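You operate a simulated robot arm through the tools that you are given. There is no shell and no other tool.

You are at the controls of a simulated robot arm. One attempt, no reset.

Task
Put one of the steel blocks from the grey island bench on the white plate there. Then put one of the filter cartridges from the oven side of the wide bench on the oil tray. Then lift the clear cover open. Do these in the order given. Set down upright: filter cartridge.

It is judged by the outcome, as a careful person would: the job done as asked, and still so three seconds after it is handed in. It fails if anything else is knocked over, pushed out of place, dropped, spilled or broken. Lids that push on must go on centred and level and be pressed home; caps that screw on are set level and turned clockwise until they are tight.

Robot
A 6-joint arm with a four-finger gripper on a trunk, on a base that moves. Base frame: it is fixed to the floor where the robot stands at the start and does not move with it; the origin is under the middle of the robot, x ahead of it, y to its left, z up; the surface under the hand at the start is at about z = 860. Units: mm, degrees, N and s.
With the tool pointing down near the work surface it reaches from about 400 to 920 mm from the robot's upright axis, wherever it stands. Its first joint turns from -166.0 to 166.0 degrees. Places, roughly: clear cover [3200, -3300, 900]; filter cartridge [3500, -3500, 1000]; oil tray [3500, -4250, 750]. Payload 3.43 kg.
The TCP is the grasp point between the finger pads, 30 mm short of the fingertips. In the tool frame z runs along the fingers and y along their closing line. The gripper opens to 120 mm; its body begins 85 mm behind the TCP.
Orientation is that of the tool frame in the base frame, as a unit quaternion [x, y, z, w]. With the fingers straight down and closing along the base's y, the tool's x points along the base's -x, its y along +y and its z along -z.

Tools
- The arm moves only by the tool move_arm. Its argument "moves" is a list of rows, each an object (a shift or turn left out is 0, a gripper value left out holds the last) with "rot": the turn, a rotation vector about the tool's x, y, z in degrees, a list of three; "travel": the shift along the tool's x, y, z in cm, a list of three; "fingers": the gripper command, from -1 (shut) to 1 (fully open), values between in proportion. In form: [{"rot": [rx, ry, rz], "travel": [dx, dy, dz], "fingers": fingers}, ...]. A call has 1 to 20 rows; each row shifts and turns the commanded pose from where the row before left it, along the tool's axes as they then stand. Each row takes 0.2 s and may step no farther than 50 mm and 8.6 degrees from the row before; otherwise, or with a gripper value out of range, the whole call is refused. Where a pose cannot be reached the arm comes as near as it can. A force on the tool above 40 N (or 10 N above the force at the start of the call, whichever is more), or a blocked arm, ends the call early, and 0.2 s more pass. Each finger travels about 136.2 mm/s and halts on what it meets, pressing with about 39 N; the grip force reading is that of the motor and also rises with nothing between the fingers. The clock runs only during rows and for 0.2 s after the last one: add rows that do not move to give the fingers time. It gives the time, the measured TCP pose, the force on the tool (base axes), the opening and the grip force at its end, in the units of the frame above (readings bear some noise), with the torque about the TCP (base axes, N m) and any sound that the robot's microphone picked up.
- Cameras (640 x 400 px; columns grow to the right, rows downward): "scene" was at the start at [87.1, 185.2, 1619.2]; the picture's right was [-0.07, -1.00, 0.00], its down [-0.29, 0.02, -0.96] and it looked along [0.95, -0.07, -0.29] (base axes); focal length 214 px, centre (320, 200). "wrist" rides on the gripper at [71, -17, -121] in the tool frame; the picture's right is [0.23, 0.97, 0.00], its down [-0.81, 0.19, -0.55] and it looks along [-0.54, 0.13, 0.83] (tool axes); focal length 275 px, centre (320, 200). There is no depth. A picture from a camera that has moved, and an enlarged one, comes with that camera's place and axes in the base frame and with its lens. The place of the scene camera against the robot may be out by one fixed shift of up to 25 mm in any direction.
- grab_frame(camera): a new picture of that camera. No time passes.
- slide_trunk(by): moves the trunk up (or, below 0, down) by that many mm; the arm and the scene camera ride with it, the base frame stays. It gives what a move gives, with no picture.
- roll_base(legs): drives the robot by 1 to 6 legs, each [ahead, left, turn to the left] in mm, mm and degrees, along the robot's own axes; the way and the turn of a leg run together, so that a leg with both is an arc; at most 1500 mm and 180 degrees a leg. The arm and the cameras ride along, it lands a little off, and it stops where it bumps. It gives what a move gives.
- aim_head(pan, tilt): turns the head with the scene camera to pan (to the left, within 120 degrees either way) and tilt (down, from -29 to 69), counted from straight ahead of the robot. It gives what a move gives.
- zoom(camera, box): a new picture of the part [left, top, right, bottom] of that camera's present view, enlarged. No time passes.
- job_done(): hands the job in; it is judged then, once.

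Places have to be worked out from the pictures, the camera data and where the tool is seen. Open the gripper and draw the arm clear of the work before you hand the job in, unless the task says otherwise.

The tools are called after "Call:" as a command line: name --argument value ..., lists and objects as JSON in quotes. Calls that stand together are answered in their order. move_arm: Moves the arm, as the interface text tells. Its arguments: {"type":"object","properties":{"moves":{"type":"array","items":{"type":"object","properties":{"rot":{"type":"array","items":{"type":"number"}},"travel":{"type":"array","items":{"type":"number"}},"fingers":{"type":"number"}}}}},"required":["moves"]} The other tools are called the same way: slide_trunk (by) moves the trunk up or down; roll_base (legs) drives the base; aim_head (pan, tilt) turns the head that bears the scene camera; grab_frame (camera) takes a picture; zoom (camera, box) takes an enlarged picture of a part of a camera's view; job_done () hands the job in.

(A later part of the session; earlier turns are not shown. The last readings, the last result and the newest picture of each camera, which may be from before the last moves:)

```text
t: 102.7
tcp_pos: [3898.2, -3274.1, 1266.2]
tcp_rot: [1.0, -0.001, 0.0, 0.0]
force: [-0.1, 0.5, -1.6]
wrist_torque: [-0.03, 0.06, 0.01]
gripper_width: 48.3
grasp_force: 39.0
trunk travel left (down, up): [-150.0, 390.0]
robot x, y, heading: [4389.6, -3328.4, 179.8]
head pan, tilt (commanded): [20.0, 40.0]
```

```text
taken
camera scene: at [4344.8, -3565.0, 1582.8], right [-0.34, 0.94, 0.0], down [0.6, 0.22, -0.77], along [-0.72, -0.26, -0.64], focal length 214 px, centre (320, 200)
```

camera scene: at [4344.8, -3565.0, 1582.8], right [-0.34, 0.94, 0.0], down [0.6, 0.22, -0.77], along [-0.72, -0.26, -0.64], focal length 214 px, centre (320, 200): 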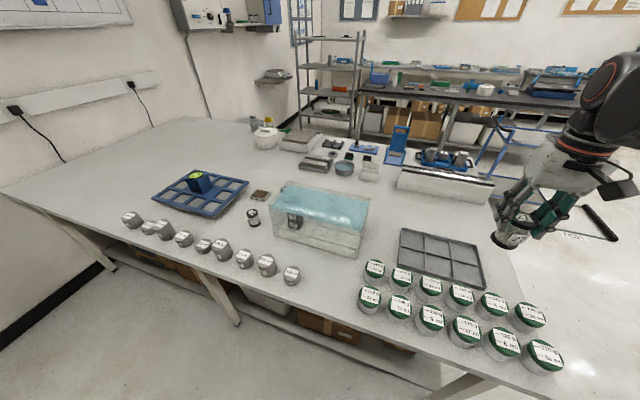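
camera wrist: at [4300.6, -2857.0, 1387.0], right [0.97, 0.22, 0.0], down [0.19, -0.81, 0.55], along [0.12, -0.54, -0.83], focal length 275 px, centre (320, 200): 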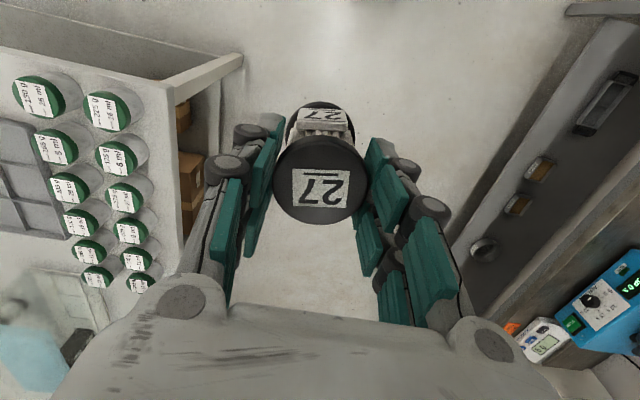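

The oil tray is visible between the blue rack and the far cartridge. Zooming in on it.

Call:
zoom --camera "scene" --box '[225, 170, 305, 240]'

Call:
zoom --camera "scene" --box '[110, 150, 390, 310]'

```text
5.71 times, centred on (265, 205) of scene
camera zoom: at [4344.8, -3565.0, 1582.8], right [-0.34, 0.94, 0.0], down [0.6, 0.22, -0.77], along [-0.72, -0.26, -0.64], focal length 1226 px, centre (634, 171)
```

zoom: 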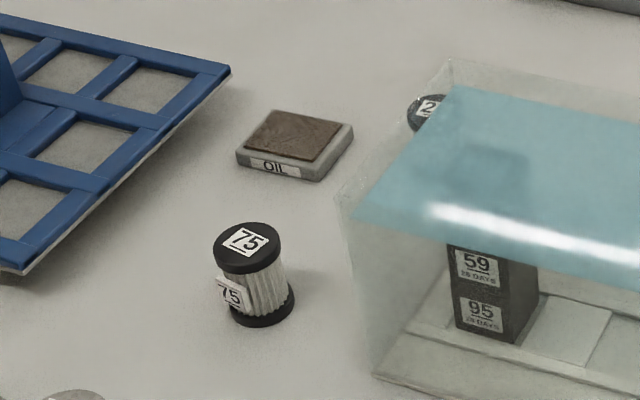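

```text
2.29 times, centred on (250, 230) of scene
camera zoom: at [4344.8, -3565.0, 1582.8], right [-0.34, 0.94, 0.0], down [0.6, 0.22, -0.77], along [-0.72, -0.26, -0.64], focal length 490 px, centre (480, 131)
```

zoom: 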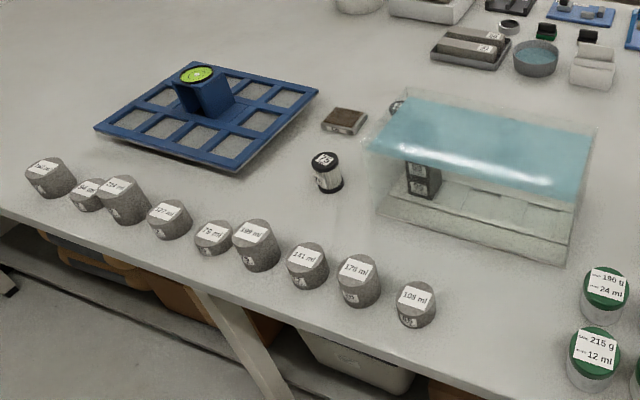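

The tray is marked "OIL", with a brown pad top at z≈870, at about (3620, -4153); rack edge 115 mm to one side and a cartridge 135 mm to the other. I'll sidestep another 850 mm to stand square to it.

Call:
roll_base --legs '[[0, 850, 0.2]]'

Call:
aim_head --pan 5 --tilt 50

Call:
grab_frame --camera "scene"

Call:
grab_frame --camera "wrist"

```text
t: 107.3
tcp_pos: [3900.2, -4136.2, 1265.2]
tcp_rot: [1.0, 0.003, 0.0, 0.0]
force: [-1.0, 0.8, -1.5]
wrist_torque: [-0.03, -0.02, -0.01]
gripper_width: 48.3
grasp_force: 38.9
trunk travel left (down, up): [-150.0, 390.0]
robot x, y, heading: [4394.3, -4190.8, -179.6]
head pan, tilt (commanded): [20.0, 40.0]
```

```text
t: 108.0
tcp_pos: [3899.5, -4136.0, 1266.0]
tcp_rot: [1.0, 0.004, 0.0, 0.0]
force: [0.2, -0.6, -1.1]
wrist_torque: [0.01, -0.02, 0.0]
gripper_width: 48.3
grasp_force: 39.3
trunk travel left (down, up): [-150.0, 390.0]
robot x, y, heading: [4390.2, -4184.2, -179.5]
head pan, tilt (commanded): [5.0, 50.0]
```

```text
taken
camera scene: at [4351.8, -4401.1, 1568.6], right [-0.09, 1.0, 0.0], down [0.76, 0.07, -0.64], along [-0.64, -0.06, -0.77], focal length 214 px, centre (320, 200)
```

scene: 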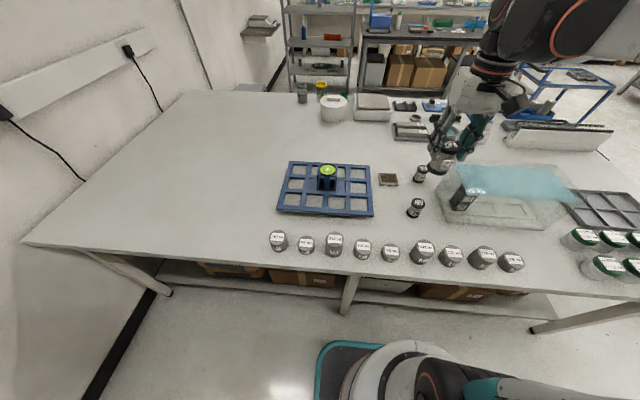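

```text
taken
camera wrist: at [3971.0, -4119.6, 1387.0], right [0.24, -0.97, 0.0], down [-0.81, -0.2, 0.55], along [-0.54, -0.13, -0.83], focal length 275 px, centre (320, 200)
```

wrist: 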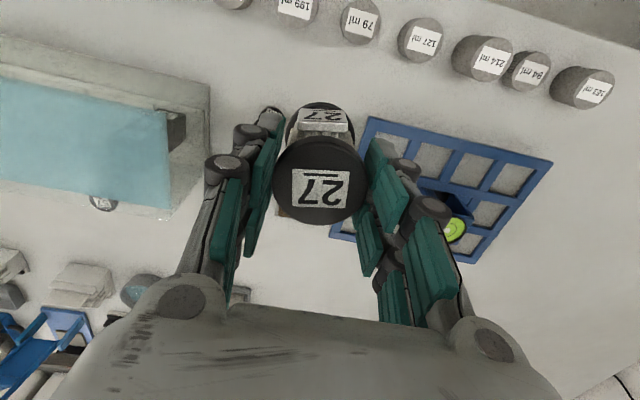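

I'll extend the hand past the tray at a safe height so the tray shows above the held cartridge in the wrist view.

Call:
move_arm --moves '[{"travel": [-3.7, 0.13, 1.6]}, {"travel": [-3.7, 0.13, 1.6]}, {"travel": [-3.7, 0.13, 1.6]}, {"travel": [-3.7, 0.13, 1.6]}, {"travel": [-3.7, 0.13, 1.6]}, {"travel": [-3.7, 0.13, 1.6]}, {"travel": [-3.7, 0.13, 1.6]}, {}, {}]'

Call:
grab_frame --camera "wrist"

```text
t: 110.0
tcp_pos: [3639.5, -4146.9, 1154.8]
tcp_rot: [1.0, 0.004, 0.0, -0.001]
force: [0.7, 0.9, -0.2]
wrist_torque: [-0.01, 0.05, 0.04]
gripper_width: 48.1
grasp_force: 39.1
trunk travel left (down, up): [-150.0, 390.0]
robot x, y, heading: [4392.5, -4187.7, -179.7]
head pan, tilt (commanded): [5.0, 50.0]
```

```text
taken
camera wrist: at [3711.4, -4130.1, 1275.7], right [0.24, -0.97, 0.0], down [-0.81, -0.2, 0.55], along [-0.54, -0.13, -0.83], focal length 275 px, centre (320, 200)
```

wrist: 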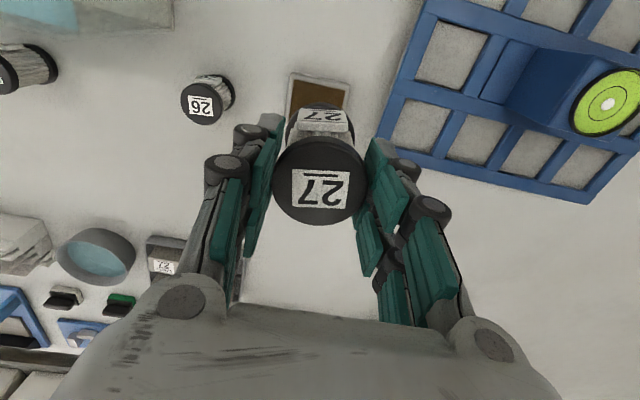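

The near (+x) edge of the tray is now visible above the cartridge. Zooming to measure it.

Call:
zoom --camera "wrist" --box '[270, 60, 370, 130]'

```text
5.71 times, centred on (320, 95) of wrist
camera zoom: at [3711.4, -4130.1, 1275.7], right [0.24, -0.97, 0.0], down [-0.81, -0.2, 0.55], along [-0.54, -0.13, -0.83], focal length 1573 px, centre (320, 800)
```

zoom: 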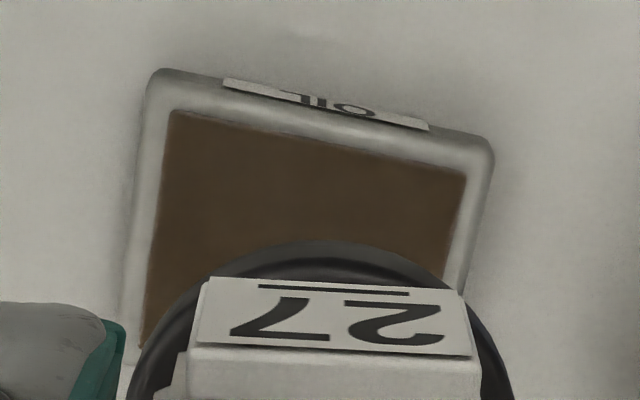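

The brown pad measures about 72 × 60 mm, centred near (3605, -4149). The cartridge sits 2–3 mm off the TCP, so I aim the TCP at (3602, -4150) and come down partway.

Call:
move_arm --moves '[{"travel": [-1.9, 0.14, 0]}, {"travel": [-1.8, 0.14, 0]}, {"travel": [0, 0, 3]}, {"travel": [0, 0, 4]}, {"travel": [0, 0, 4]}, {"travel": [0, 0, 4]}, {}, {}]'

Call:
grab_frame --camera "wrist"

Call:
zoom --camera "scene" --box '[330, 110, 470, 230]'

```text
t: 111.8
tcp_pos: [3603.8, -4149.9, 1002.2]
tcp_rot: [1.0, 0.003, 0.0, 0.0]
force: [0.4, 0.4, -0.9]
wrist_torque: [0.0, 0.03, 0.01]
gripper_width: 48.3
grasp_force: 38.8
trunk travel left (down, up): [-150.0, 390.0]
robot x, y, heading: [4394.9, -4187.5, -179.6]
head pan, tilt (commanded): [5.0, 50.0]
```

```text
taken
camera wrist: at [3674.8, -4133.3, 1124.1], right [0.24, -0.97, 0.0], down [-0.81, -0.2, 0.55], along [-0.54, -0.13, -0.83], focal length 275 px, centre (320, 200)
```

wrist: 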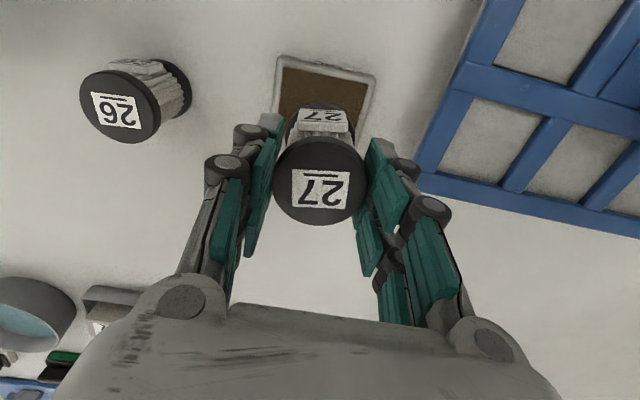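

```text
3.33 times, centred on (400, 170) of scene
camera zoom: at [4351.9, -4401.1, 1568.6], right [-0.09, 1.0, 0.0], down [0.76, 0.07, -0.64], along [-0.64, -0.06, -0.77], focal length 715 px, centre (53, 300)
```

zoom: 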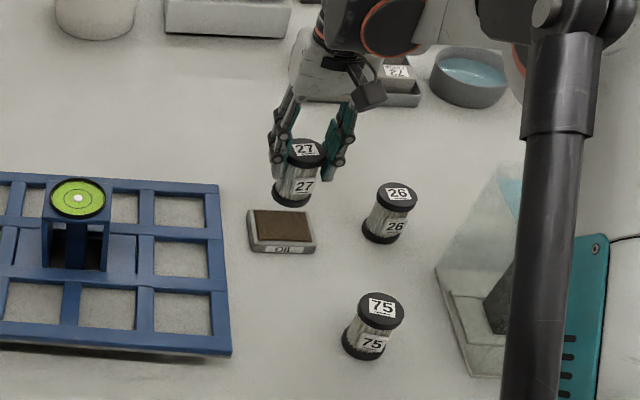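

The view looks consistent. I'll zoom to re-measure the pad from this lower height before touching down.

Call:
zoom --camera "wrist" --box '[260, 45, 390, 130]'

```text
4.71 times, centred on (325, 88) of wrist
camera zoom: at [3674.8, -4133.3, 1124.1], right [0.24, -0.97, 0.0], down [-0.81, -0.2, 0.55], along [-0.54, -0.13, -0.83], focal length 1295 px, centre (296, 729)
```

zoom: 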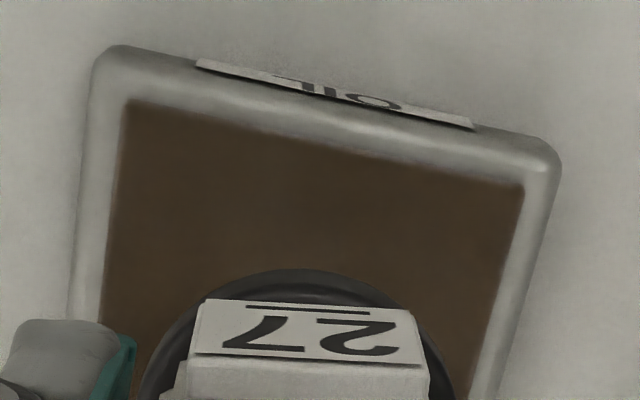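

Both views agree: pad top z≈870, near edge at x≈3635, centre about (3607, -4149), and the cartridge axis is over it. I'll lower to just above, then creep down.

Call:
move_arm --moves '[{"travel": [0, 0, 2]}, {"travel": [0, 0, 1.5]}, {"travel": [0, 0, 0.5]}, {}]'

Call:
zoom --camera "scene" --box '[360, 140, 430, 200]'

```text
t: 112.8
tcp_pos: [3603.7, -4149.4, 962.3]
tcp_rot: [1.0, 0.002, 0.0, 0.0]
force: [-0.1, 0.7, -1.1]
wrist_torque: [0.01, -0.02, 0.02]
gripper_width: 48.3
grasp_force: 38.8
trunk travel left (down, up): [-150.0, 390.0]
robot x, y, heading: [4392.5, -4184.3, -179.7]
head pan, tilt (commanded): [5.0, 50.0]
```

```text
6.67 times, centred on (395, 170) of scene
camera zoom: at [4351.5, -4401.0, 1568.5], right [-0.09, 1.0, 0.0], down [0.76, 0.07, -0.64], along [-0.64, -0.06, -0.77], focal length 1430 px, centre (-180, 400)
```

zoom: 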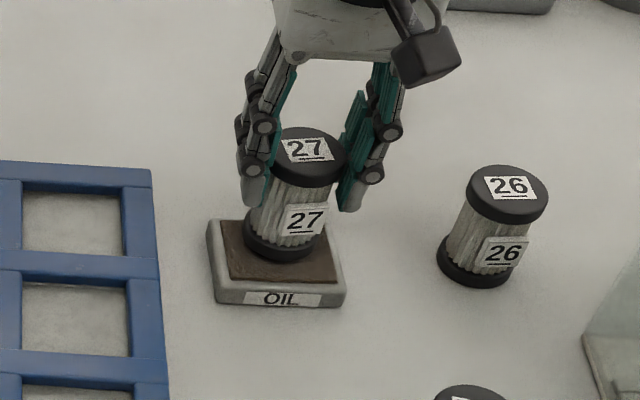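

The cartridge is just above the pad and centred. I'll creep down in small steps and watch for contact.

Call:
move_arm --moves '[{"travel": [0, 0, 0.4]}, {"travel": [0, 0, 0.2]}, {}]'

Call:
move_arm --moves '[{"travel": [0, 0, 0.2]}, {}]'

```text
t: 113.6
tcp_pos: [3602.8, -4149.3, 957.7]
tcp_rot: [1.0, 0.003, 0.0, 0.001]
force: [0.2, -0.7, -1.2]
wrist_torque: [0.01, -0.01, -0.03]
gripper_width: 48.1
grasp_force: 38.8
trunk travel left (down, up): [-150.0, 390.0]
robot x, y, heading: [4389.4, -4185.5, -179.5]
head pan, tilt (commanded): [5.0, 50.0]
```

```text
t: 114.2
tcp_pos: [3604.3, -4149.9, 956.0]
tcp_rot: [1.0, 0.003, 0.0, 0.001]
force: [-1.5, -0.8, -0.9]
wrist_torque: [-0.01, 0.03, 0.0]
gripper_width: 48.0
grasp_force: 39.3
trunk travel left (down, up): [-150.0, 390.0]
robot x, y, heading: [4396.3, -4187.5, -179.6]
head pan, tilt (commanded): [5.0, 50.0]
```

No contact yet at z=956; continuing in 2 mm steps.

Call:
move_arm --moves '[{"travel": [0, 0, 0.2]}, {}]'

Call:
move_arm --moves '[{"travel": [0, 0, 0.15]}, {}]'

Call:
zoom --camera "scene" --box '[360, 140, 430, 200]'

```text
t: 114.8
tcp_pos: [3602.5, -4149.5, 954.6]
tcp_rot: [1.0, 0.004, -0.001, -0.001]
force: [-7.5, 1.8, 16.4]
wrist_torque: [0.11, 0.38, 0.03]
gripper_width: 48.2
grasp_force: 39.5
trunk travel left (down, up): [-150.0, 390.0]
robot x, y, heading: [4393.9, -4185.6, -179.5]
head pan, tilt (commanded): [5.0, 50.0]
```

```text
t: 115.4
tcp_pos: [3604.3, -4150.7, 954.0]
tcp_rot: [1.0, 0.004, -0.001, 0.001]
force: [-12.5, 2.3, 36.0]
wrist_torque: [0.11, 0.35, 0.05]
gripper_width: 48.5
grasp_force: 39.1
trunk travel left (down, up): [-150.0, 390.0]
robot x, y, heading: [4394.1, -4188.6, -179.8]
head pan, tilt (commanded): [5.0, 50.0]
```

```text
6.67 times, centred on (395, 170) of scene
camera zoom: at [4353.9, -4401.0, 1568.8], right [-0.09, 1.0, 0.0], down [0.76, 0.07, -0.64], along [-0.64, -0.06, -0.77], focal length 1430 px, centre (-180, 400)
```

zoom: 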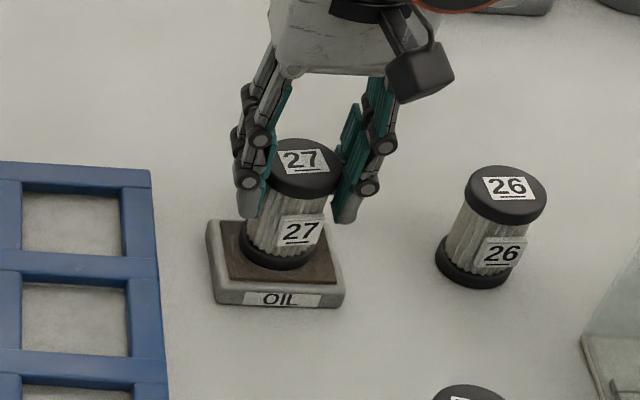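

It's seated (36 N down). I'll relieve about 2 mm so that it rests under light contact, then open the fingers partway.

Call:
move_arm --moves '[{"travel": [0, 0, -0.2]}, {}]'

Call:
zoom --camera "wrist" --box '[230, 40, 410, 240]'

```text
t: 116.0
tcp_pos: [3604.6, -4150.2, 954.0]
tcp_rot: [1.0, 0.004, 0.001, -0.001]
force: [0.9, 1.7, 9.3]
wrist_torque: [0.12, -0.29, 0.05]
gripper_width: 48.1
grasp_force: 38.8
trunk travel left (down, up): [-150.0, 390.0]
robot x, y, heading: [4393.3, -4183.0, -179.6]
head pan, tilt (commanded): [5.0, 50.0]
```

```text
2.00 times, centred on (320, 140) of wrist
camera zoom: at [3676.4, -4133.6, 1075.6], right [0.24, -0.97, 0.0], down [-0.81, -0.2, 0.55], along [-0.54, -0.13, -0.83], focal length 551 px, centre (320, 320)
```

zoom: 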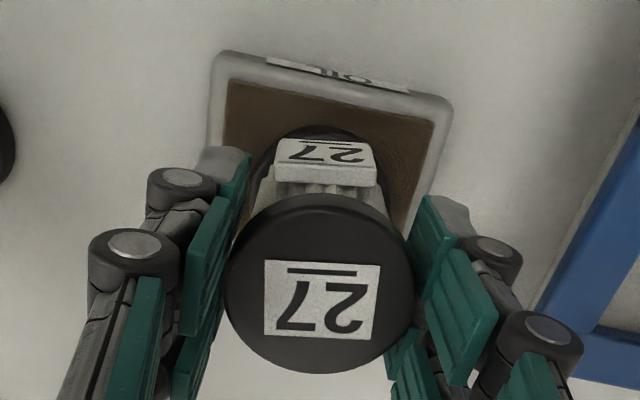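

Light contact remains and the cartridge stands on the pad. Opening the fingers gradually, only to about 75 mm to stay clear of cartridge 26 and the rack.

Call:
move_arm --moves '[{"fingers": -0.1}, {"fingers": 0.05}, {"fingers": 0.25}, {}]'

Call:
grab_frame --camera "wrist"

Call:
zoom --camera "scene" --box '[360, 140, 430, 200]'

```text
t: 117.0
tcp_pos: [3604.2, -4150.2, 954.2]
tcp_rot: [1.0, 0.003, 0.0, 0.0]
force: [-0.4, 0.4, 0.0]
wrist_torque: [0.01, 0.03, -0.01]
gripper_width: 75.1
grasp_force: 0.1
trunk travel left (down, up): [-150.0, 390.0]
robot x, y, heading: [4393.8, -4181.9, -179.5]
head pan, tilt (commanded): [5.0, 50.0]
```

```text
taken
camera wrist: at [3675.3, -4133.8, 1075.6], right [0.24, -0.97, 0.0], down [-0.81, -0.2, 0.55], along [-0.54, -0.13, -0.83], focal length 275 px, centre (320, 200)
```

wrist: 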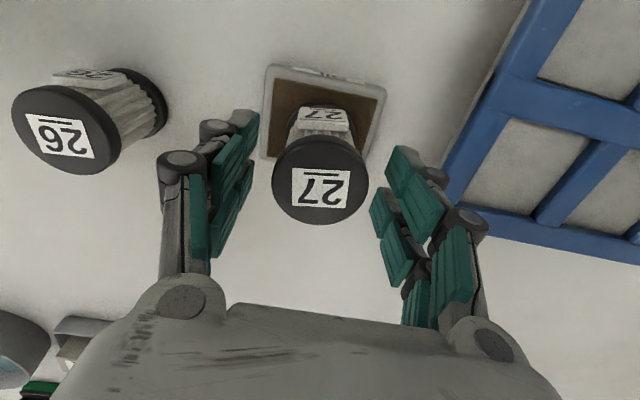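

```text
6.67 times, centred on (395, 170) of scene
camera zoom: at [4351.7, -4401.1, 1568.5], right [-0.09, 1.0, 0.0], down [0.76, 0.07, -0.64], along [-0.64, -0.06, -0.77], focal length 1430 px, centre (-180, 400)
```

zoom: 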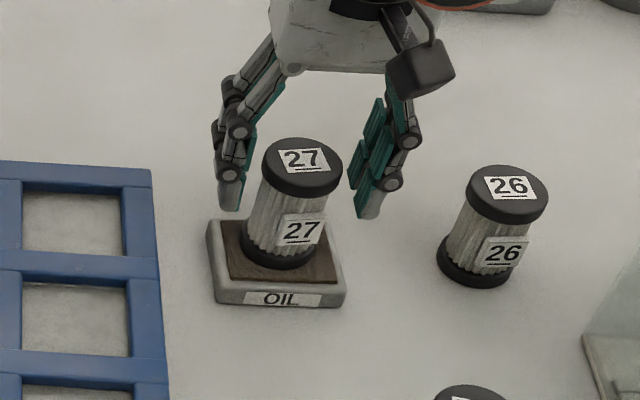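

The cartridge stands upright on the oil tray, released. I'll raise the hand straight up and re-check.

Call:
move_arm --moves '[{"travel": [0, 0, -1]}, {"travel": [0, 0, -3]}, {"travel": [0, 0, -4.5]}, {"travel": [0, 0, -4.5]}, {"travel": [0, 0, -4.5]}, {"travel": [0, 0, -4.5]}, {"travel": [0, 0, -4.5]}, {"travel": [0, 0, -4.5]}, {}]'

Call:
zoom --camera "scene" --box '[330, 130, 450, 220]'

Call:
grab_frame --camera "wrist"

```text
t: 119.0
tcp_pos: [3602.4, -4150.2, 1266.0]
tcp_rot: [1.0, 0.003, 0.0, -0.001]
force: [-0.7, -0.3, 0.5]
wrist_torque: [0.0, 0.01, 0.01]
gripper_width: 75.1
grasp_force: 0.1
trunk travel left (down, up): [-150.0, 390.0]
robot x, y, heading: [4393.3, -4188.0, -179.8]
head pan, tilt (commanded): [5.0, 50.0]
```

```text
4.44 times, centred on (390, 175) of scene
camera zoom: at [4351.8, -4401.1, 1568.5], right [-0.09, 1.0, 0.0], down [0.76, 0.07, -0.64], along [-0.64, -0.06, -0.77], focal length 953 px, centre (9, 311)
```

zoom: 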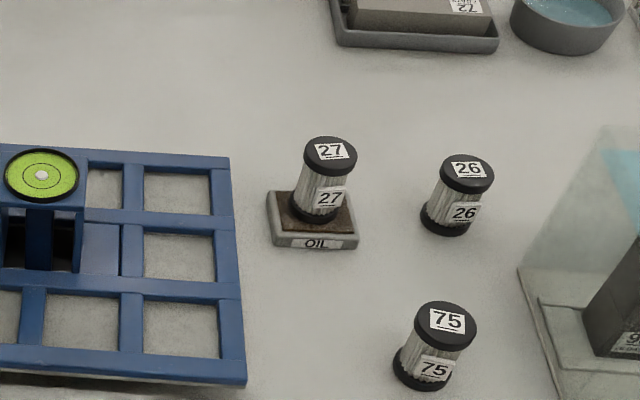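

```text
taken
camera wrist: at [3674.2, -4134.0, 1386.8], right [0.24, -0.97, 0.0], down [-0.81, -0.2, 0.55], along [-0.54, -0.13, -0.83], focal length 275 px, centre (320, 200)
```

wrist: 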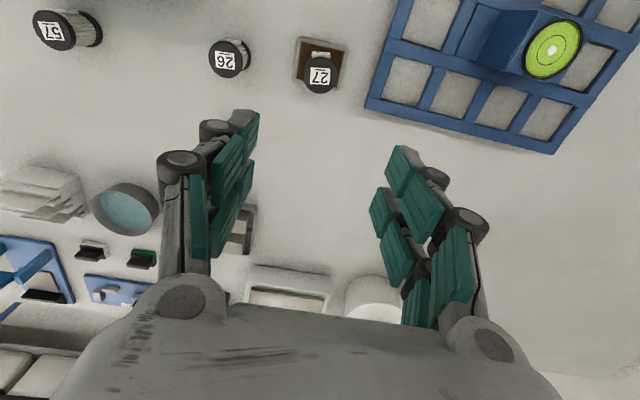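

Step two is done: cartridge 27 stands upright on the oil tray. Now I'll retract the arm and drive back along the aisle to the bench end for the clear cover.

Call:
move_arm --moves '[{"travel": [4.1, 0, 0]}, {"travel": [4.1, 0, 0]}, {"travel": [4.1, 0, 0]}, {"travel": [4.1, 0, 0]}, {"travel": [4.1, 0, 0]}, {"travel": [4.1, 0, 0]}, {"travel": [4.1, 0, 0]}, {}]'

Call:
roll_base --legs '[[0, -900, 0], [0, -860, 0]]'

```text
t: 120.8
tcp_pos: [3892.6, -4147.1, 1262.5]
tcp_rot: [1.0, 0.003, 0.0, 0.0]
force: [-0.2, 0.1, -0.1]
wrist_torque: [0.01, 0.05, 0.01]
gripper_width: 75.2
grasp_force: 0.1
trunk travel left (down, up): [-150.0, 390.0]
robot x, y, heading: [4391.8, -4184.3, -179.6]
head pan, tilt (commanded): [5.0, 50.0]
```

```text
t: 129.7
tcp_pos: [3863.1, -2405.5, 1262.5]
tcp_rot: [1.0, 0.011, 0.0, 0.0]
force: [-0.1, -0.7, -0.1]
wrist_torque: [0.02, -0.03, 0.02]
gripper_width: 75.0
grasp_force: 0.1
trunk travel left (down, up): [-150.0, 390.0]
robot x, y, heading: [4360.7, -2436.5, -178.9]
head pan, tilt (commanded): [5.0, 50.0]
```

Clear of the bench end. Turning left to face it, then sidestepping toward the cover.

Call:
roll_base --legs '[[0, 0, 89]]'

```text
t: 133.8
tcp_pos: [4314.8, -2934.7, 1263.3]
tcp_rot: [0.714, 0.7, 0.0, 0.0]
force: [-1.1, 0.5, 0.0]
wrist_torque: [0.02, 0.0, -0.02]
gripper_width: 74.9
grasp_force: 0.1
trunk travel left (down, up): [-150.0, 390.0]
robot x, y, heading: [4365.0, -2431.2, -91.1]
head pan, tilt (commanded): [5.0, 50.0]
```

Call:
roll_base --legs '[[0, -1135, 1.1]]'

Call:
aim_head --pan 0 --tilt 45

Call:
grab_frame --camera "scene"

```text
t: 139.6
tcp_pos: [3188.0, -2929.6, 1263.2]
tcp_rot: [0.704, 0.71, 0.001, 0.0]
force: [0.1, -0.4, 0.0]
wrist_torque: [0.02, 0.0, 0.03]
gripper_width: 74.9
grasp_force: 0.1
trunk travel left (down, up): [-150.0, 390.0]
robot x, y, heading: [3226.3, -2427.8, -89.7]
head pan, tilt (commanded): [5.0, 50.0]
```

```text
t: 140.3
tcp_pos: [3189.0, -2928.6, 1262.9]
tcp_rot: [0.704, 0.71, 0.0, 0.0]
force: [0.1, 0.8, 0.3]
wrist_torque: [0.01, 0.02, -0.04]
gripper_width: 75.1
grasp_force: 0.0
trunk travel left (down, up): [-150.0, 390.0]
robot x, y, heading: [3226.7, -2426.9, -89.5]
head pan, tilt (commanded): [0.0, 45.0]
```

```text
taken
camera scene: at [3439.0, -2496.4, 1575.4], right [-1.0, -0.01, 0.0], down [-0.01, 0.71, -0.71], along [0.01, -0.71, -0.71], focal length 214 px, centre (320, 200)
```

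scene: 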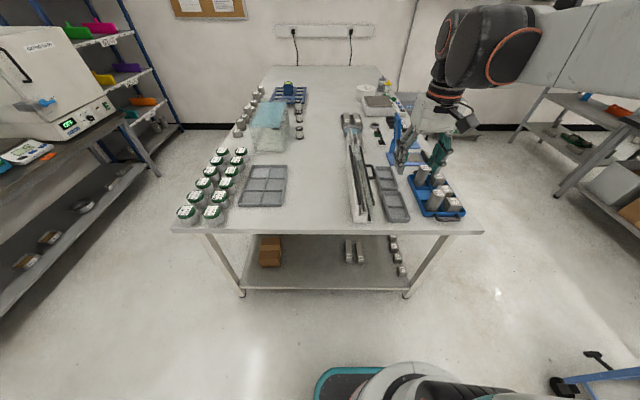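

I'm at the bench end. Zooming on the case with the cover from here.

Call:
zoom --camera "scene" --box '[330, 130, 420, 230]'

Call:
roll_base --legs '[[270, 0, -0.3]]'

Call:
grab_frame --camera "scene"

Call:
grab_frame --camera "wrist"

```text
4.00 times, centred on (375, 180) of scene
camera zoom: at [3439.0, -2496.4, 1575.4], right [-1.0, -0.01, 0.0], down [-0.01, 0.71, -0.71], along [0.01, -0.71, -0.71], focal length 858 px, centre (100, 280)
```

zoom: 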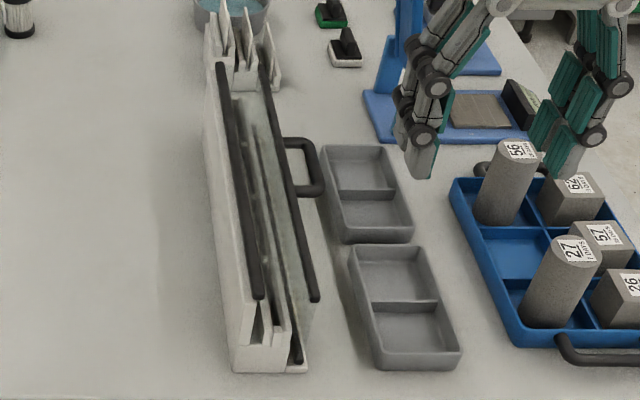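

```text
t: 142.2
tcp_pos: [3188.7, -3201.7, 1262.8]
tcp_rot: [0.705, 0.709, 0.0, 0.0]
force: [0.2, 0.3, -0.4]
wrist_torque: [0.04, 0.01, 0.0]
gripper_width: 74.9
grasp_force: 0.0
trunk travel left (down, up): [-150.0, 390.0]
robot x, y, heading: [3226.9, -2701.5, -89.7]
head pan, tilt (commanded): [0.0, 45.0]
```

```text
taken
camera scene: at [3440.8, -2768.8, 1575.4], right [-1.0, -0.01, 0.0], down [0.0, 0.71, -0.71], along [0.0, -0.71, -0.71], focal length 214 px, centre (320, 200)
```

scene: 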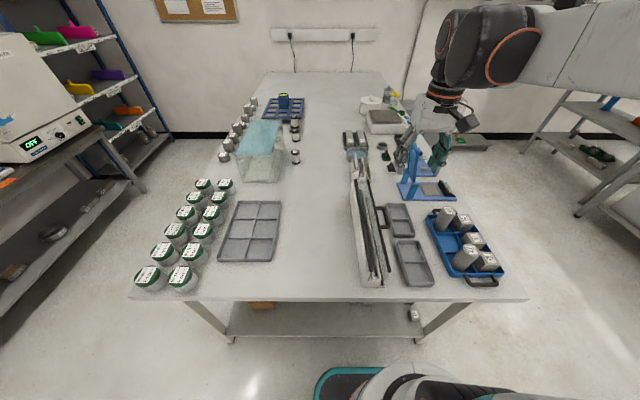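

```text
taken
camera wrist: at [3172.5, -3131.5, 1384.2], right [0.97, 0.24, 0.0], down [0.2, -0.81, 0.55], along [0.13, -0.54, -0.83], focal length 275 px, centre (320, 200)
```

wrist: 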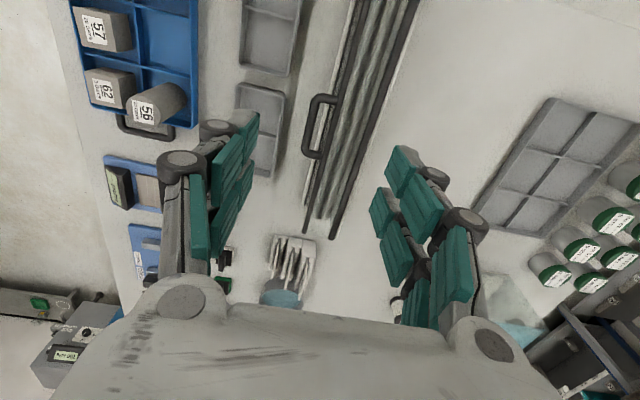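

The wrist camera looks right down on the case. Zooming in on it and its handle.

Call:
zoom --camera "wrist" --box '[270, 60, 430, 180]'

Call:
zoom --camera "wrist" --box '[290, 0, 450, 100]'

Call:
zoom --camera "scene" --box '[335, 160, 435, 295]'

```text
3.33 times, centred on (350, 120) of wrist
camera zoom: at [3172.5, -3131.5, 1384.2], right [0.97, 0.24, 0.0], down [0.2, -0.81, 0.55], along [0.13, -0.54, -0.83], focal length 918 px, centre (220, 467)
```

zoom: 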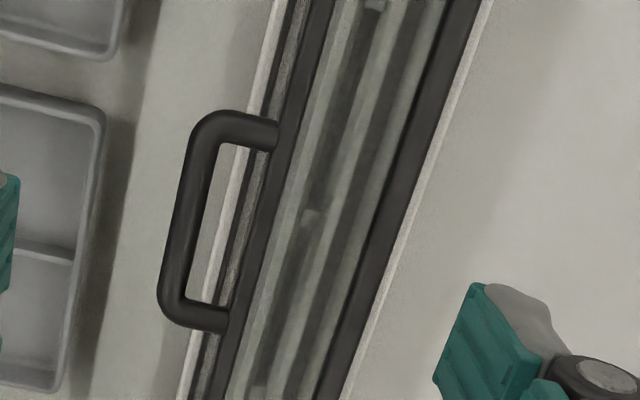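

```text
4.00 times, centred on (370, 50) of wrist
camera zoom: at [3172.5, -3131.5, 1384.2], right [0.97, 0.24, 0.0], down [0.2, -0.81, 0.55], along [0.13, -0.54, -0.83], focal length 1101 px, centre (120, 800)
```

zoom: 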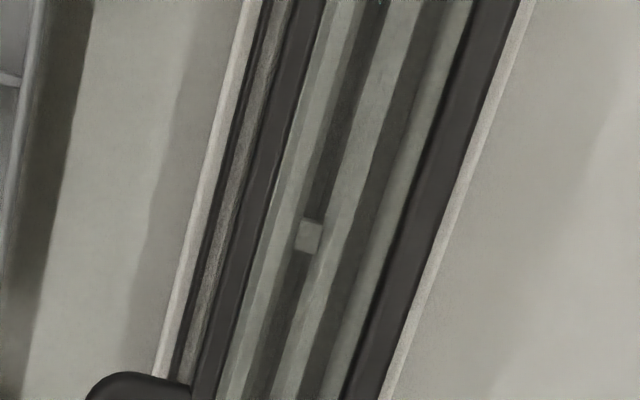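

```text
2.96 times, centred on (385, 228) of scene
camera zoom: at [3440.8, -2768.8, 1575.4], right [-1.0, -0.01, 0.0], down [0.0, 0.71, -0.71], along [0.0, -0.71, -0.71], focal length 636 px, centre (127, 118)
```

zoom: 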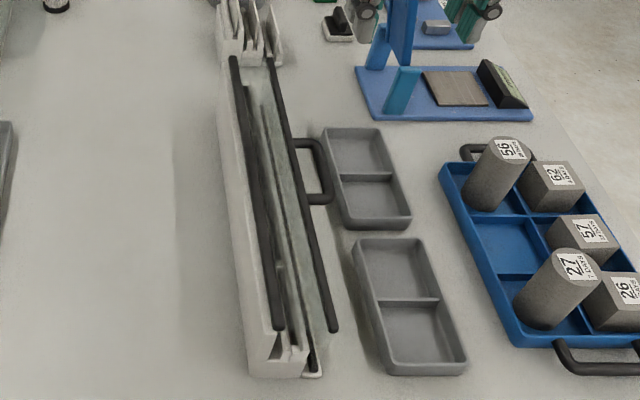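

Combining the views, the handle bar runs along y at about (3189, -3267, z≈975), roughly 81 mm long, 30 mm out from the cover's front strip (x≈3222), with the hinge strip near x≈3280. I'll move the hand lower and nearer for a second wrist view to fix these heights.

Call:
move_arm --moves '[{"travel": [-1.5, 0, 2]}, {"travel": [-2, 0, 3]}, {"travel": [-2, 0, 3]}, {"travel": [-1, 0, 3]}, {}, {}]'

Call:
grab_frame --camera "wrist"

Call:
zoom --camera "wrist" --box '[260, 20, 440, 150]'

```text
t: 143.6
tcp_pos: [3187.7, -3266.4, 1152.3]
tcp_rot: [0.706, 0.709, 0.0, 0.0]
force: [0.3, 0.0, -0.1]
wrist_torque: [0.0, 0.0, -0.01]
gripper_width: 75.3
grasp_force: 0.1
trunk travel left (down, up): [-150.0, 390.0]
robot x, y, heading: [3224.8, -2699.0, -89.4]
head pan, tilt (commanded): [0.0, 45.0]
```

```text
taken
camera wrist: at [3172.2, -3195.6, 1274.3], right [0.97, 0.24, 0.0], down [0.2, -0.81, 0.55], along [0.13, -0.54, -0.83], focal length 275 px, centre (320, 200)
```

wrist: 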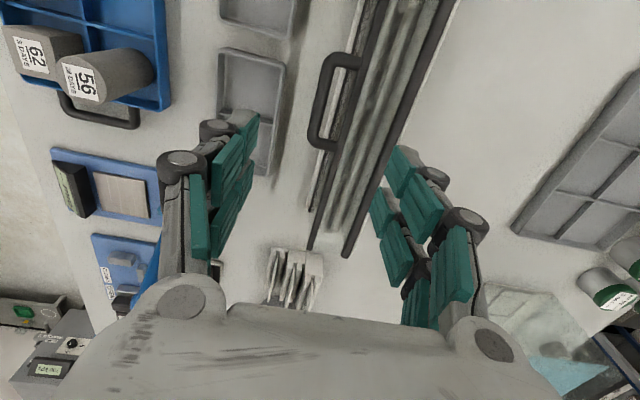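

```text
3.08 times, centred on (350, 85) of wrist
camera zoom: at [3172.2, -3195.6, 1274.3], right [0.97, 0.24, 0.0], down [0.2, -0.81, 0.55], along [0.13, -0.54, -0.83], focal length 847 px, centre (228, 554)
```

zoom: 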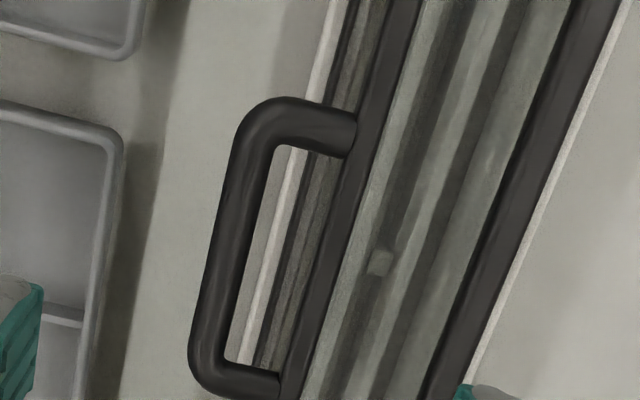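

The geometry is now clear: lid top at z≈985, hinge at x≈3280, and the handle bar (13 mm thick) centred near (3190, -3268, 975) with a 22 mm gap behind it. I plan to grip the bar across x and swing it about the hinge, turning the tool with it. First I'll test in free air that the wrist can make that roll.

Call:
move_arm --moves '[{"travel": [0, 0, -3]}, {"rot": [8, 0, 0]}, {"rot": [8, 0, 0]}, {"rot": [8, 0, 0]}, {"rot": [8, 0, 0]}, {"rot": [8, 0, 0]}, {"rot": [8, 0, 0]}, {}, {}]'

Call:
grab_frame --camera "scene"

```text
t: 145.6
tcp_pos: [3189.4, -3265.4, 1184.3]
tcp_rot: [0.644, 0.647, -0.289, -0.287]
force: [-0.2, 0.0, 0.4]
wrist_torque: [0.02, 0.0, 0.03]
gripper_width: 75.1
grasp_force: 0.1
trunk travel left (down, up): [-150.0, 390.0]
robot x, y, heading: [3226.8, -2697.8, -89.6]
head pan, tilt (commanded): [0.0, 45.0]
```

```text
taken
camera scene: at [3440.6, -2768.1, 1575.5], right [-1.0, -0.01, 0.0], down [0.0, 0.71, -0.71], along [0.0, -0.71, -0.71], focal length 214 px, centre (320, 200)
```

scene: 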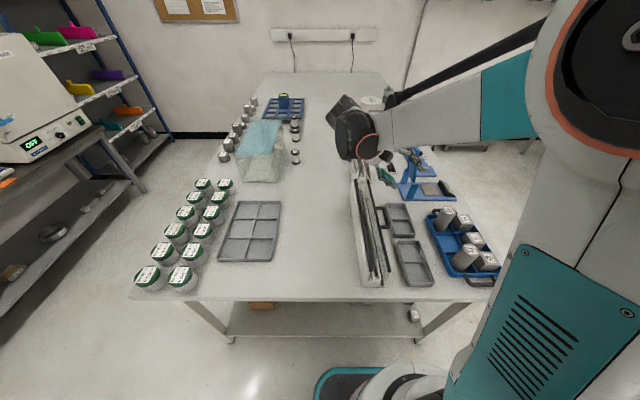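

48° of roll is reached cleanly. I'll try on to about 96° in free air.

Call:
move_arm --moves '[{"rot": [8, 0, 0]}, {"rot": [8, 0, 0]}, {"rot": [8, 0, 0]}, {"rot": [8, 0, 0]}, {"rot": [8, 0, 0]}, {"rot": [8, 0, 0]}, {}, {}]'

Call:
grab_frame --camera "scene"

```text
t: 147.4
tcp_pos: [3191.4, -3266.1, 1183.5]
tcp_rot: [-0.472, -0.474, 0.526, 0.525]
force: [0.2, -0.4, 1.2]
wrist_torque: [0.02, -0.03, -0.02]
gripper_width: 74.8
grasp_force: 0.0
trunk travel left (down, up): [-150.0, 390.0]
robot x, y, heading: [3227.9, -2700.1, -89.8]
head pan, tilt (commanded): [0.0, 45.0]
```

```text
taken
camera scene: at [3440.8, -2768.1, 1575.5], right [-1.0, -0.01, 0.0], down [0.0, 0.71, -0.71], along [0.0, -0.71, -0.71], focal length 214 px, centre (320, 200)
```

scene: 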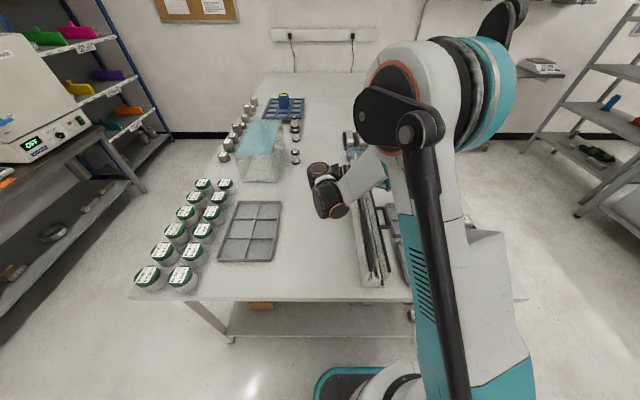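

The full 96° roll is reachable. I'll roll back to vertical, narrow the fingers to about 24 mm and come down to just above the handle to check alignment.

Call:
move_arm --moves '[{"rot": [-8, 0, 0]}, {"rot": [-8, 0, 0]}, {"rot": [-8, 0, 0]}, {"rot": [-8, 0, 0]}, {"rot": [-8, 0, 0]}, {"rot": [-8, 0, 0]}, {"rot": [-8, 0, 0]}, {"rot": [-8, 0, 0]}, {"rot": [-8, 0, 0]}, {"rot": [-8, 0, 0]}, {"rot": [-8, 0, 0]}, {"rot": [-8, 0, 0]}, {"travel": [0, 0, 4.5], "fingers": -0.6}, {"travel": [0, 0, 4.5]}, {"travel": [0, 0, 3.5]}, {}, {}]'

Call:
grab_frame --camera "wrist"

Call:
zoom --camera "scene" --box '[330, 150, 430, 250]'

```text
t: 151.0
tcp_pos: [3189.0, -3264.3, 1057.7]
tcp_rot: [0.706, 0.709, 0.0, 0.0]
force: [-0.1, -0.2, -0.9]
wrist_torque: [0.0, 0.01, -0.02]
gripper_width: 23.9
grasp_force: 0.1
trunk travel left (down, up): [-150.0, 390.0]
robot x, y, heading: [3227.3, -2699.2, -89.8]
head pan, tilt (commanded): [0.0, 45.0]
```

```text
taken
camera wrist: at [3172.3, -3193.2, 1178.5], right [0.97, 0.24, 0.0], down [0.2, -0.81, 0.55], along [0.13, -0.54, -0.83], focal length 275 px, centre (320, 200)
```

wrist: 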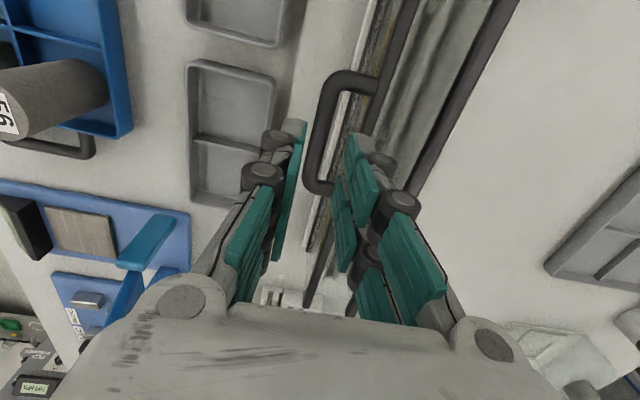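

```text
4.00 times, centred on (380, 200) of scene
camera zoom: at [3440.8, -2768.1, 1575.5], right [-1.0, -0.01, 0.0], down [0.0, 0.71, -0.71], along [0.0, -0.71, -0.71], focal length 858 px, centre (80, 200)
```

zoom: 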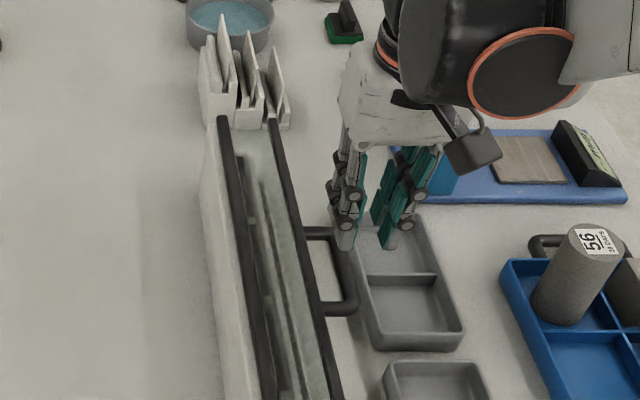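

Zooming the wrist view to refine the bar's position relative to the fingers.

Call:
zoom --camera "wrist" --box '[270, 50, 420, 210]'

```text
2.50 times, centred on (345, 130) of wrist
camera zoom: at [3172.3, -3193.2, 1178.5], right [0.97, 0.24, 0.0], down [0.2, -0.81, 0.55], along [0.13, -0.54, -0.83], focal length 688 px, centre (258, 375)
```

zoom: 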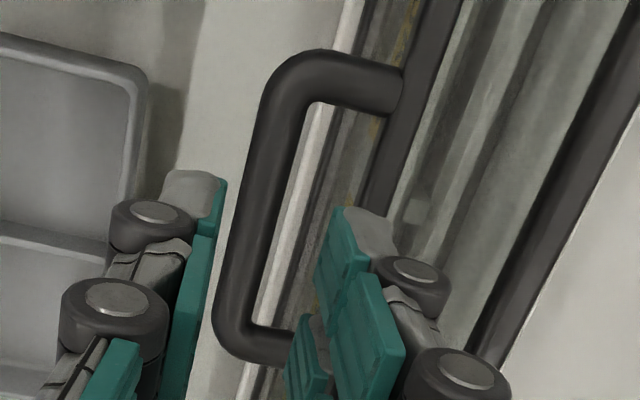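

The bar centre is at about (3190, -3270) and the inner gap is about 24 mm, so fingers 24 mm apart fit either side of it. I'll shift 6 mm in y and descend so the pads straddle the bar (TCP z≈978).

Call:
move_arm --moves '[{"travel": [-0.57, 0.1, 0]}, {"travel": [0, 0, 2.5]}, {"travel": [0, 0, 2.0]}, {}]'

Call:
zoom --camera "wrist" --box '[260, 50, 420, 210]'

Call:
zoom --camera "scene" --box '[345, 160, 415, 230]'

```text
t: 152.0
tcp_pos: [3192.2, -3272.7, 1012.3]
tcp_rot: [0.705, 0.709, 0.0, 0.001]
force: [0.1, -0.2, -0.3]
wrist_torque: [-0.01, 0.01, 0.0]
gripper_width: 24.1
grasp_force: 0.1
trunk travel left (down, up): [-150.0, 390.0]
robot x, y, heading: [3227.8, -2699.9, -89.8]
head pan, tilt (commanded): [0.0, 45.0]
```

```text
2.50 times, centred on (340, 130) of wrist
camera zoom: at [3174.6, -3201.9, 1134.0], right [0.97, 0.24, 0.0], down [0.2, -0.81, 0.55], along [0.13, -0.54, -0.83], focal length 688 px, centre (270, 375)
```

zoom: 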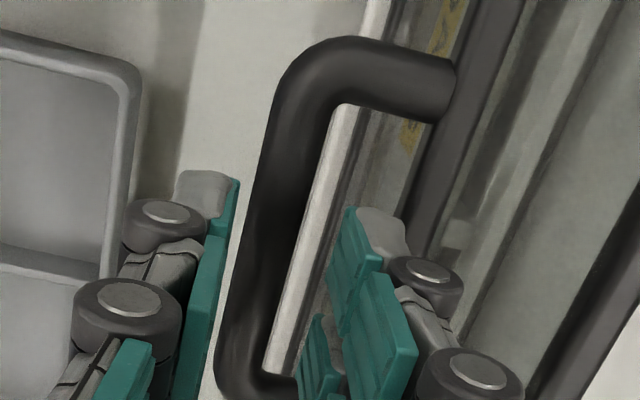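

```text
5.71 times, centred on (380, 195) of scene
camera zoom: at [3440.8, -2768.5, 1575.5], right [-1.0, -0.01, 0.0], down [0.0, 0.71, -0.71], along [0.0, -0.71, -0.71], focal length 1226 px, centre (-23, 229)
```

zoom: 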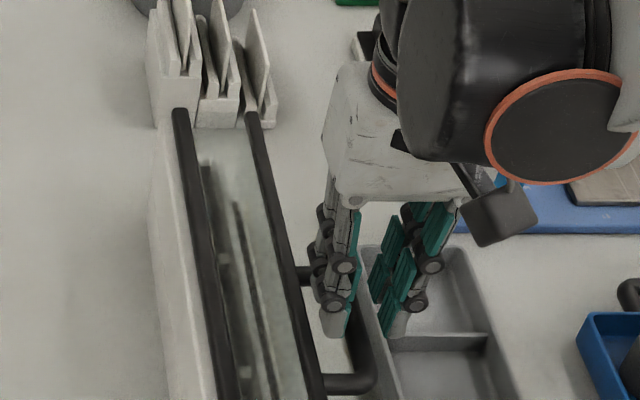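

Fingers are about level with the top of the handle. I need a closer look at the clearance between the inner finger and the lid's front strip.

Call:
zoom --camera "wrist" --box '[310, 90, 390, 170]'

Call:
zoom --camera "scene" --box '[365, 195, 400, 230]'

```text
5.00 times, centred on (350, 130) of wrist
camera zoom: at [3174.6, -3201.9, 1134.0], right [0.97, 0.24, 0.0], down [0.2, -0.81, 0.55], along [0.13, -0.54, -0.83], focal length 1376 px, centre (170, 550)
```

zoom: 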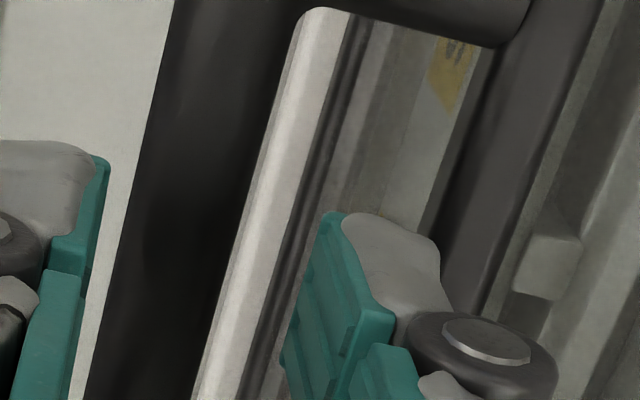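

```text
11.43 times, centred on (382, 212) of scene
camera zoom: at [3440.8, -2768.5, 1575.5], right [-1.0, -0.01, 0.0], down [0.0, 0.71, -0.71], along [0.0, -0.71, -0.71], focal length 2451 px, centre (-394, 57)
```

zoom: 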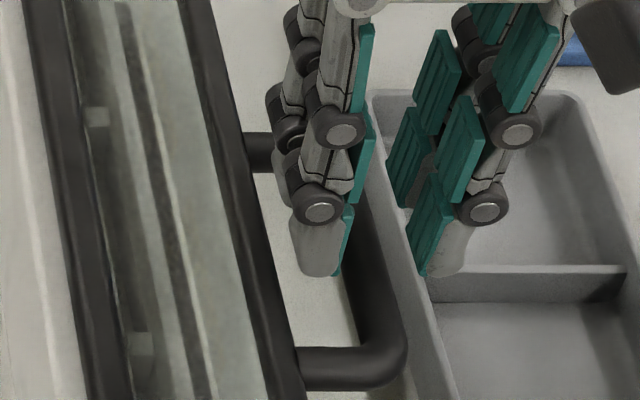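

The gripper sits about 2.5 mm too far toward the hinge, so the inner finger would graze the strip. I'll shift 2.5 mm in -x, narrow the fingers to 20 mm, and re-check.

Call:
move_arm --moves '[{"travel": [0, -0.25, 0], "fingers": -0.667}, {}, {}]'

Call:
zoom --camera "wrist" --box '[290, 90, 390, 170]'

```text
t: 152.8
tcp_pos: [3188.2, -3272.7, 1013.0]
tcp_rot: [0.705, 0.709, 0.0, 0.0]
force: [-0.2, -0.1, 0.6]
wrist_torque: [0.02, 0.03, 0.03]
gripper_width: 20.1
grasp_force: 0.0
trunk travel left (down, up): [-150.0, 390.0]
robot x, y, heading: [3230.9, -2699.7, -89.7]
head pan, tilt (commanded): [0.0, 45.0]
```

```text
5.00 times, centred on (340, 130) of wrist
camera zoom: at [3172.0, -3202.2, 1134.4], right [0.97, 0.24, 0.0], down [0.2, -0.81, 0.55], along [0.13, -0.54, -0.83], focal length 1376 px, centre (220, 550)
```

zoom: 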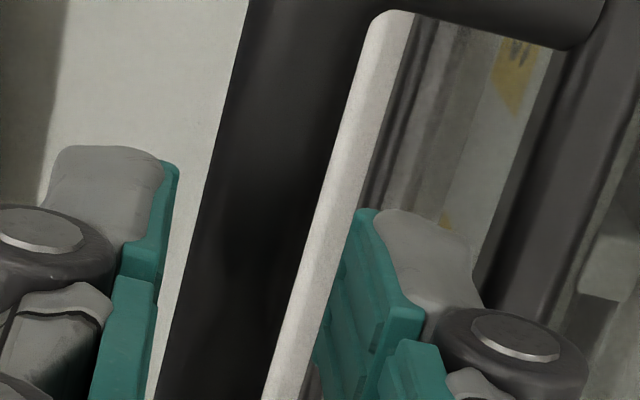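

Now the bar is centred between the pads (about 4 mm each side) with about 2 mm to the strip. The finger knuckles would meet the strip if I went too deep, so I'll descend only to TCP z≈995, where the pads' last 15 mm cover the bar.

Call:
move_arm --moves '[{"travel": [0, 0, 0.8]}, {"travel": [0, 0, 0.6]}, {"travel": [0, 0, 0.4]}, {}]'

Call:
zoom --camera "wrist" --box '[290, 90, 390, 170]'

Call:
zoom --camera "scene" --box '[360, 190, 405, 230]'

```text
t: 153.8
tcp_pos: [3188.3, -3273.4, 995.0]
tcp_rot: [0.705, 0.709, 0.0, 0.0]
force: [0.0, -0.3, 0.4]
wrist_torque: [0.0, -0.03, -0.01]
gripper_width: 20.0
grasp_force: 0.1
trunk travel left (down, up): [-150.0, 390.0]
robot x, y, heading: [3226.5, -2699.0, -90.0]
head pan, tilt (commanded): [0.0, 45.0]
```

```text
5.00 times, centred on (340, 130) of wrist
camera zoom: at [3170.9, -3201.8, 1116.1], right [0.97, 0.24, 0.0], down [0.2, -0.81, 0.55], along [0.13, -0.54, -0.83], focal length 1376 px, centre (220, 550)
```

zoom: 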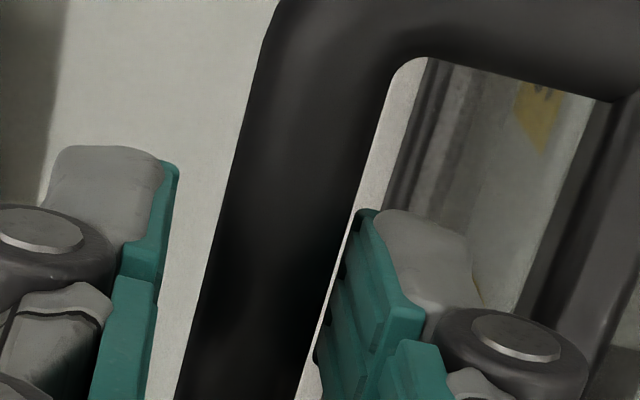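

```text
10.00 times, centred on (382, 210) of scene
camera zoom: at [3440.8, -2768.4, 1575.5], right [-1.0, -0.01, 0.0], down [0.0, 0.71, -0.71], along [0.0, -0.71, -0.71], focal length 2145 px, centre (-305, 100)
```

zoom: 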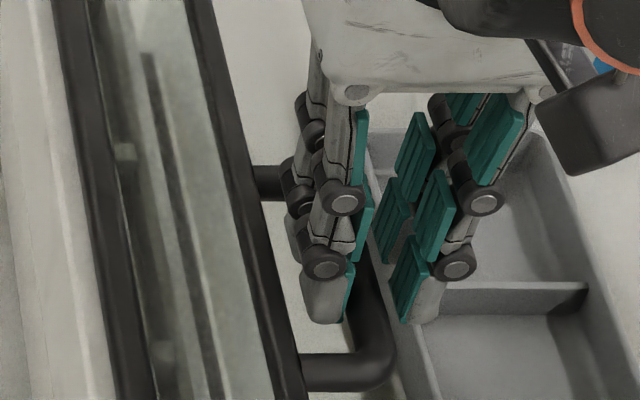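

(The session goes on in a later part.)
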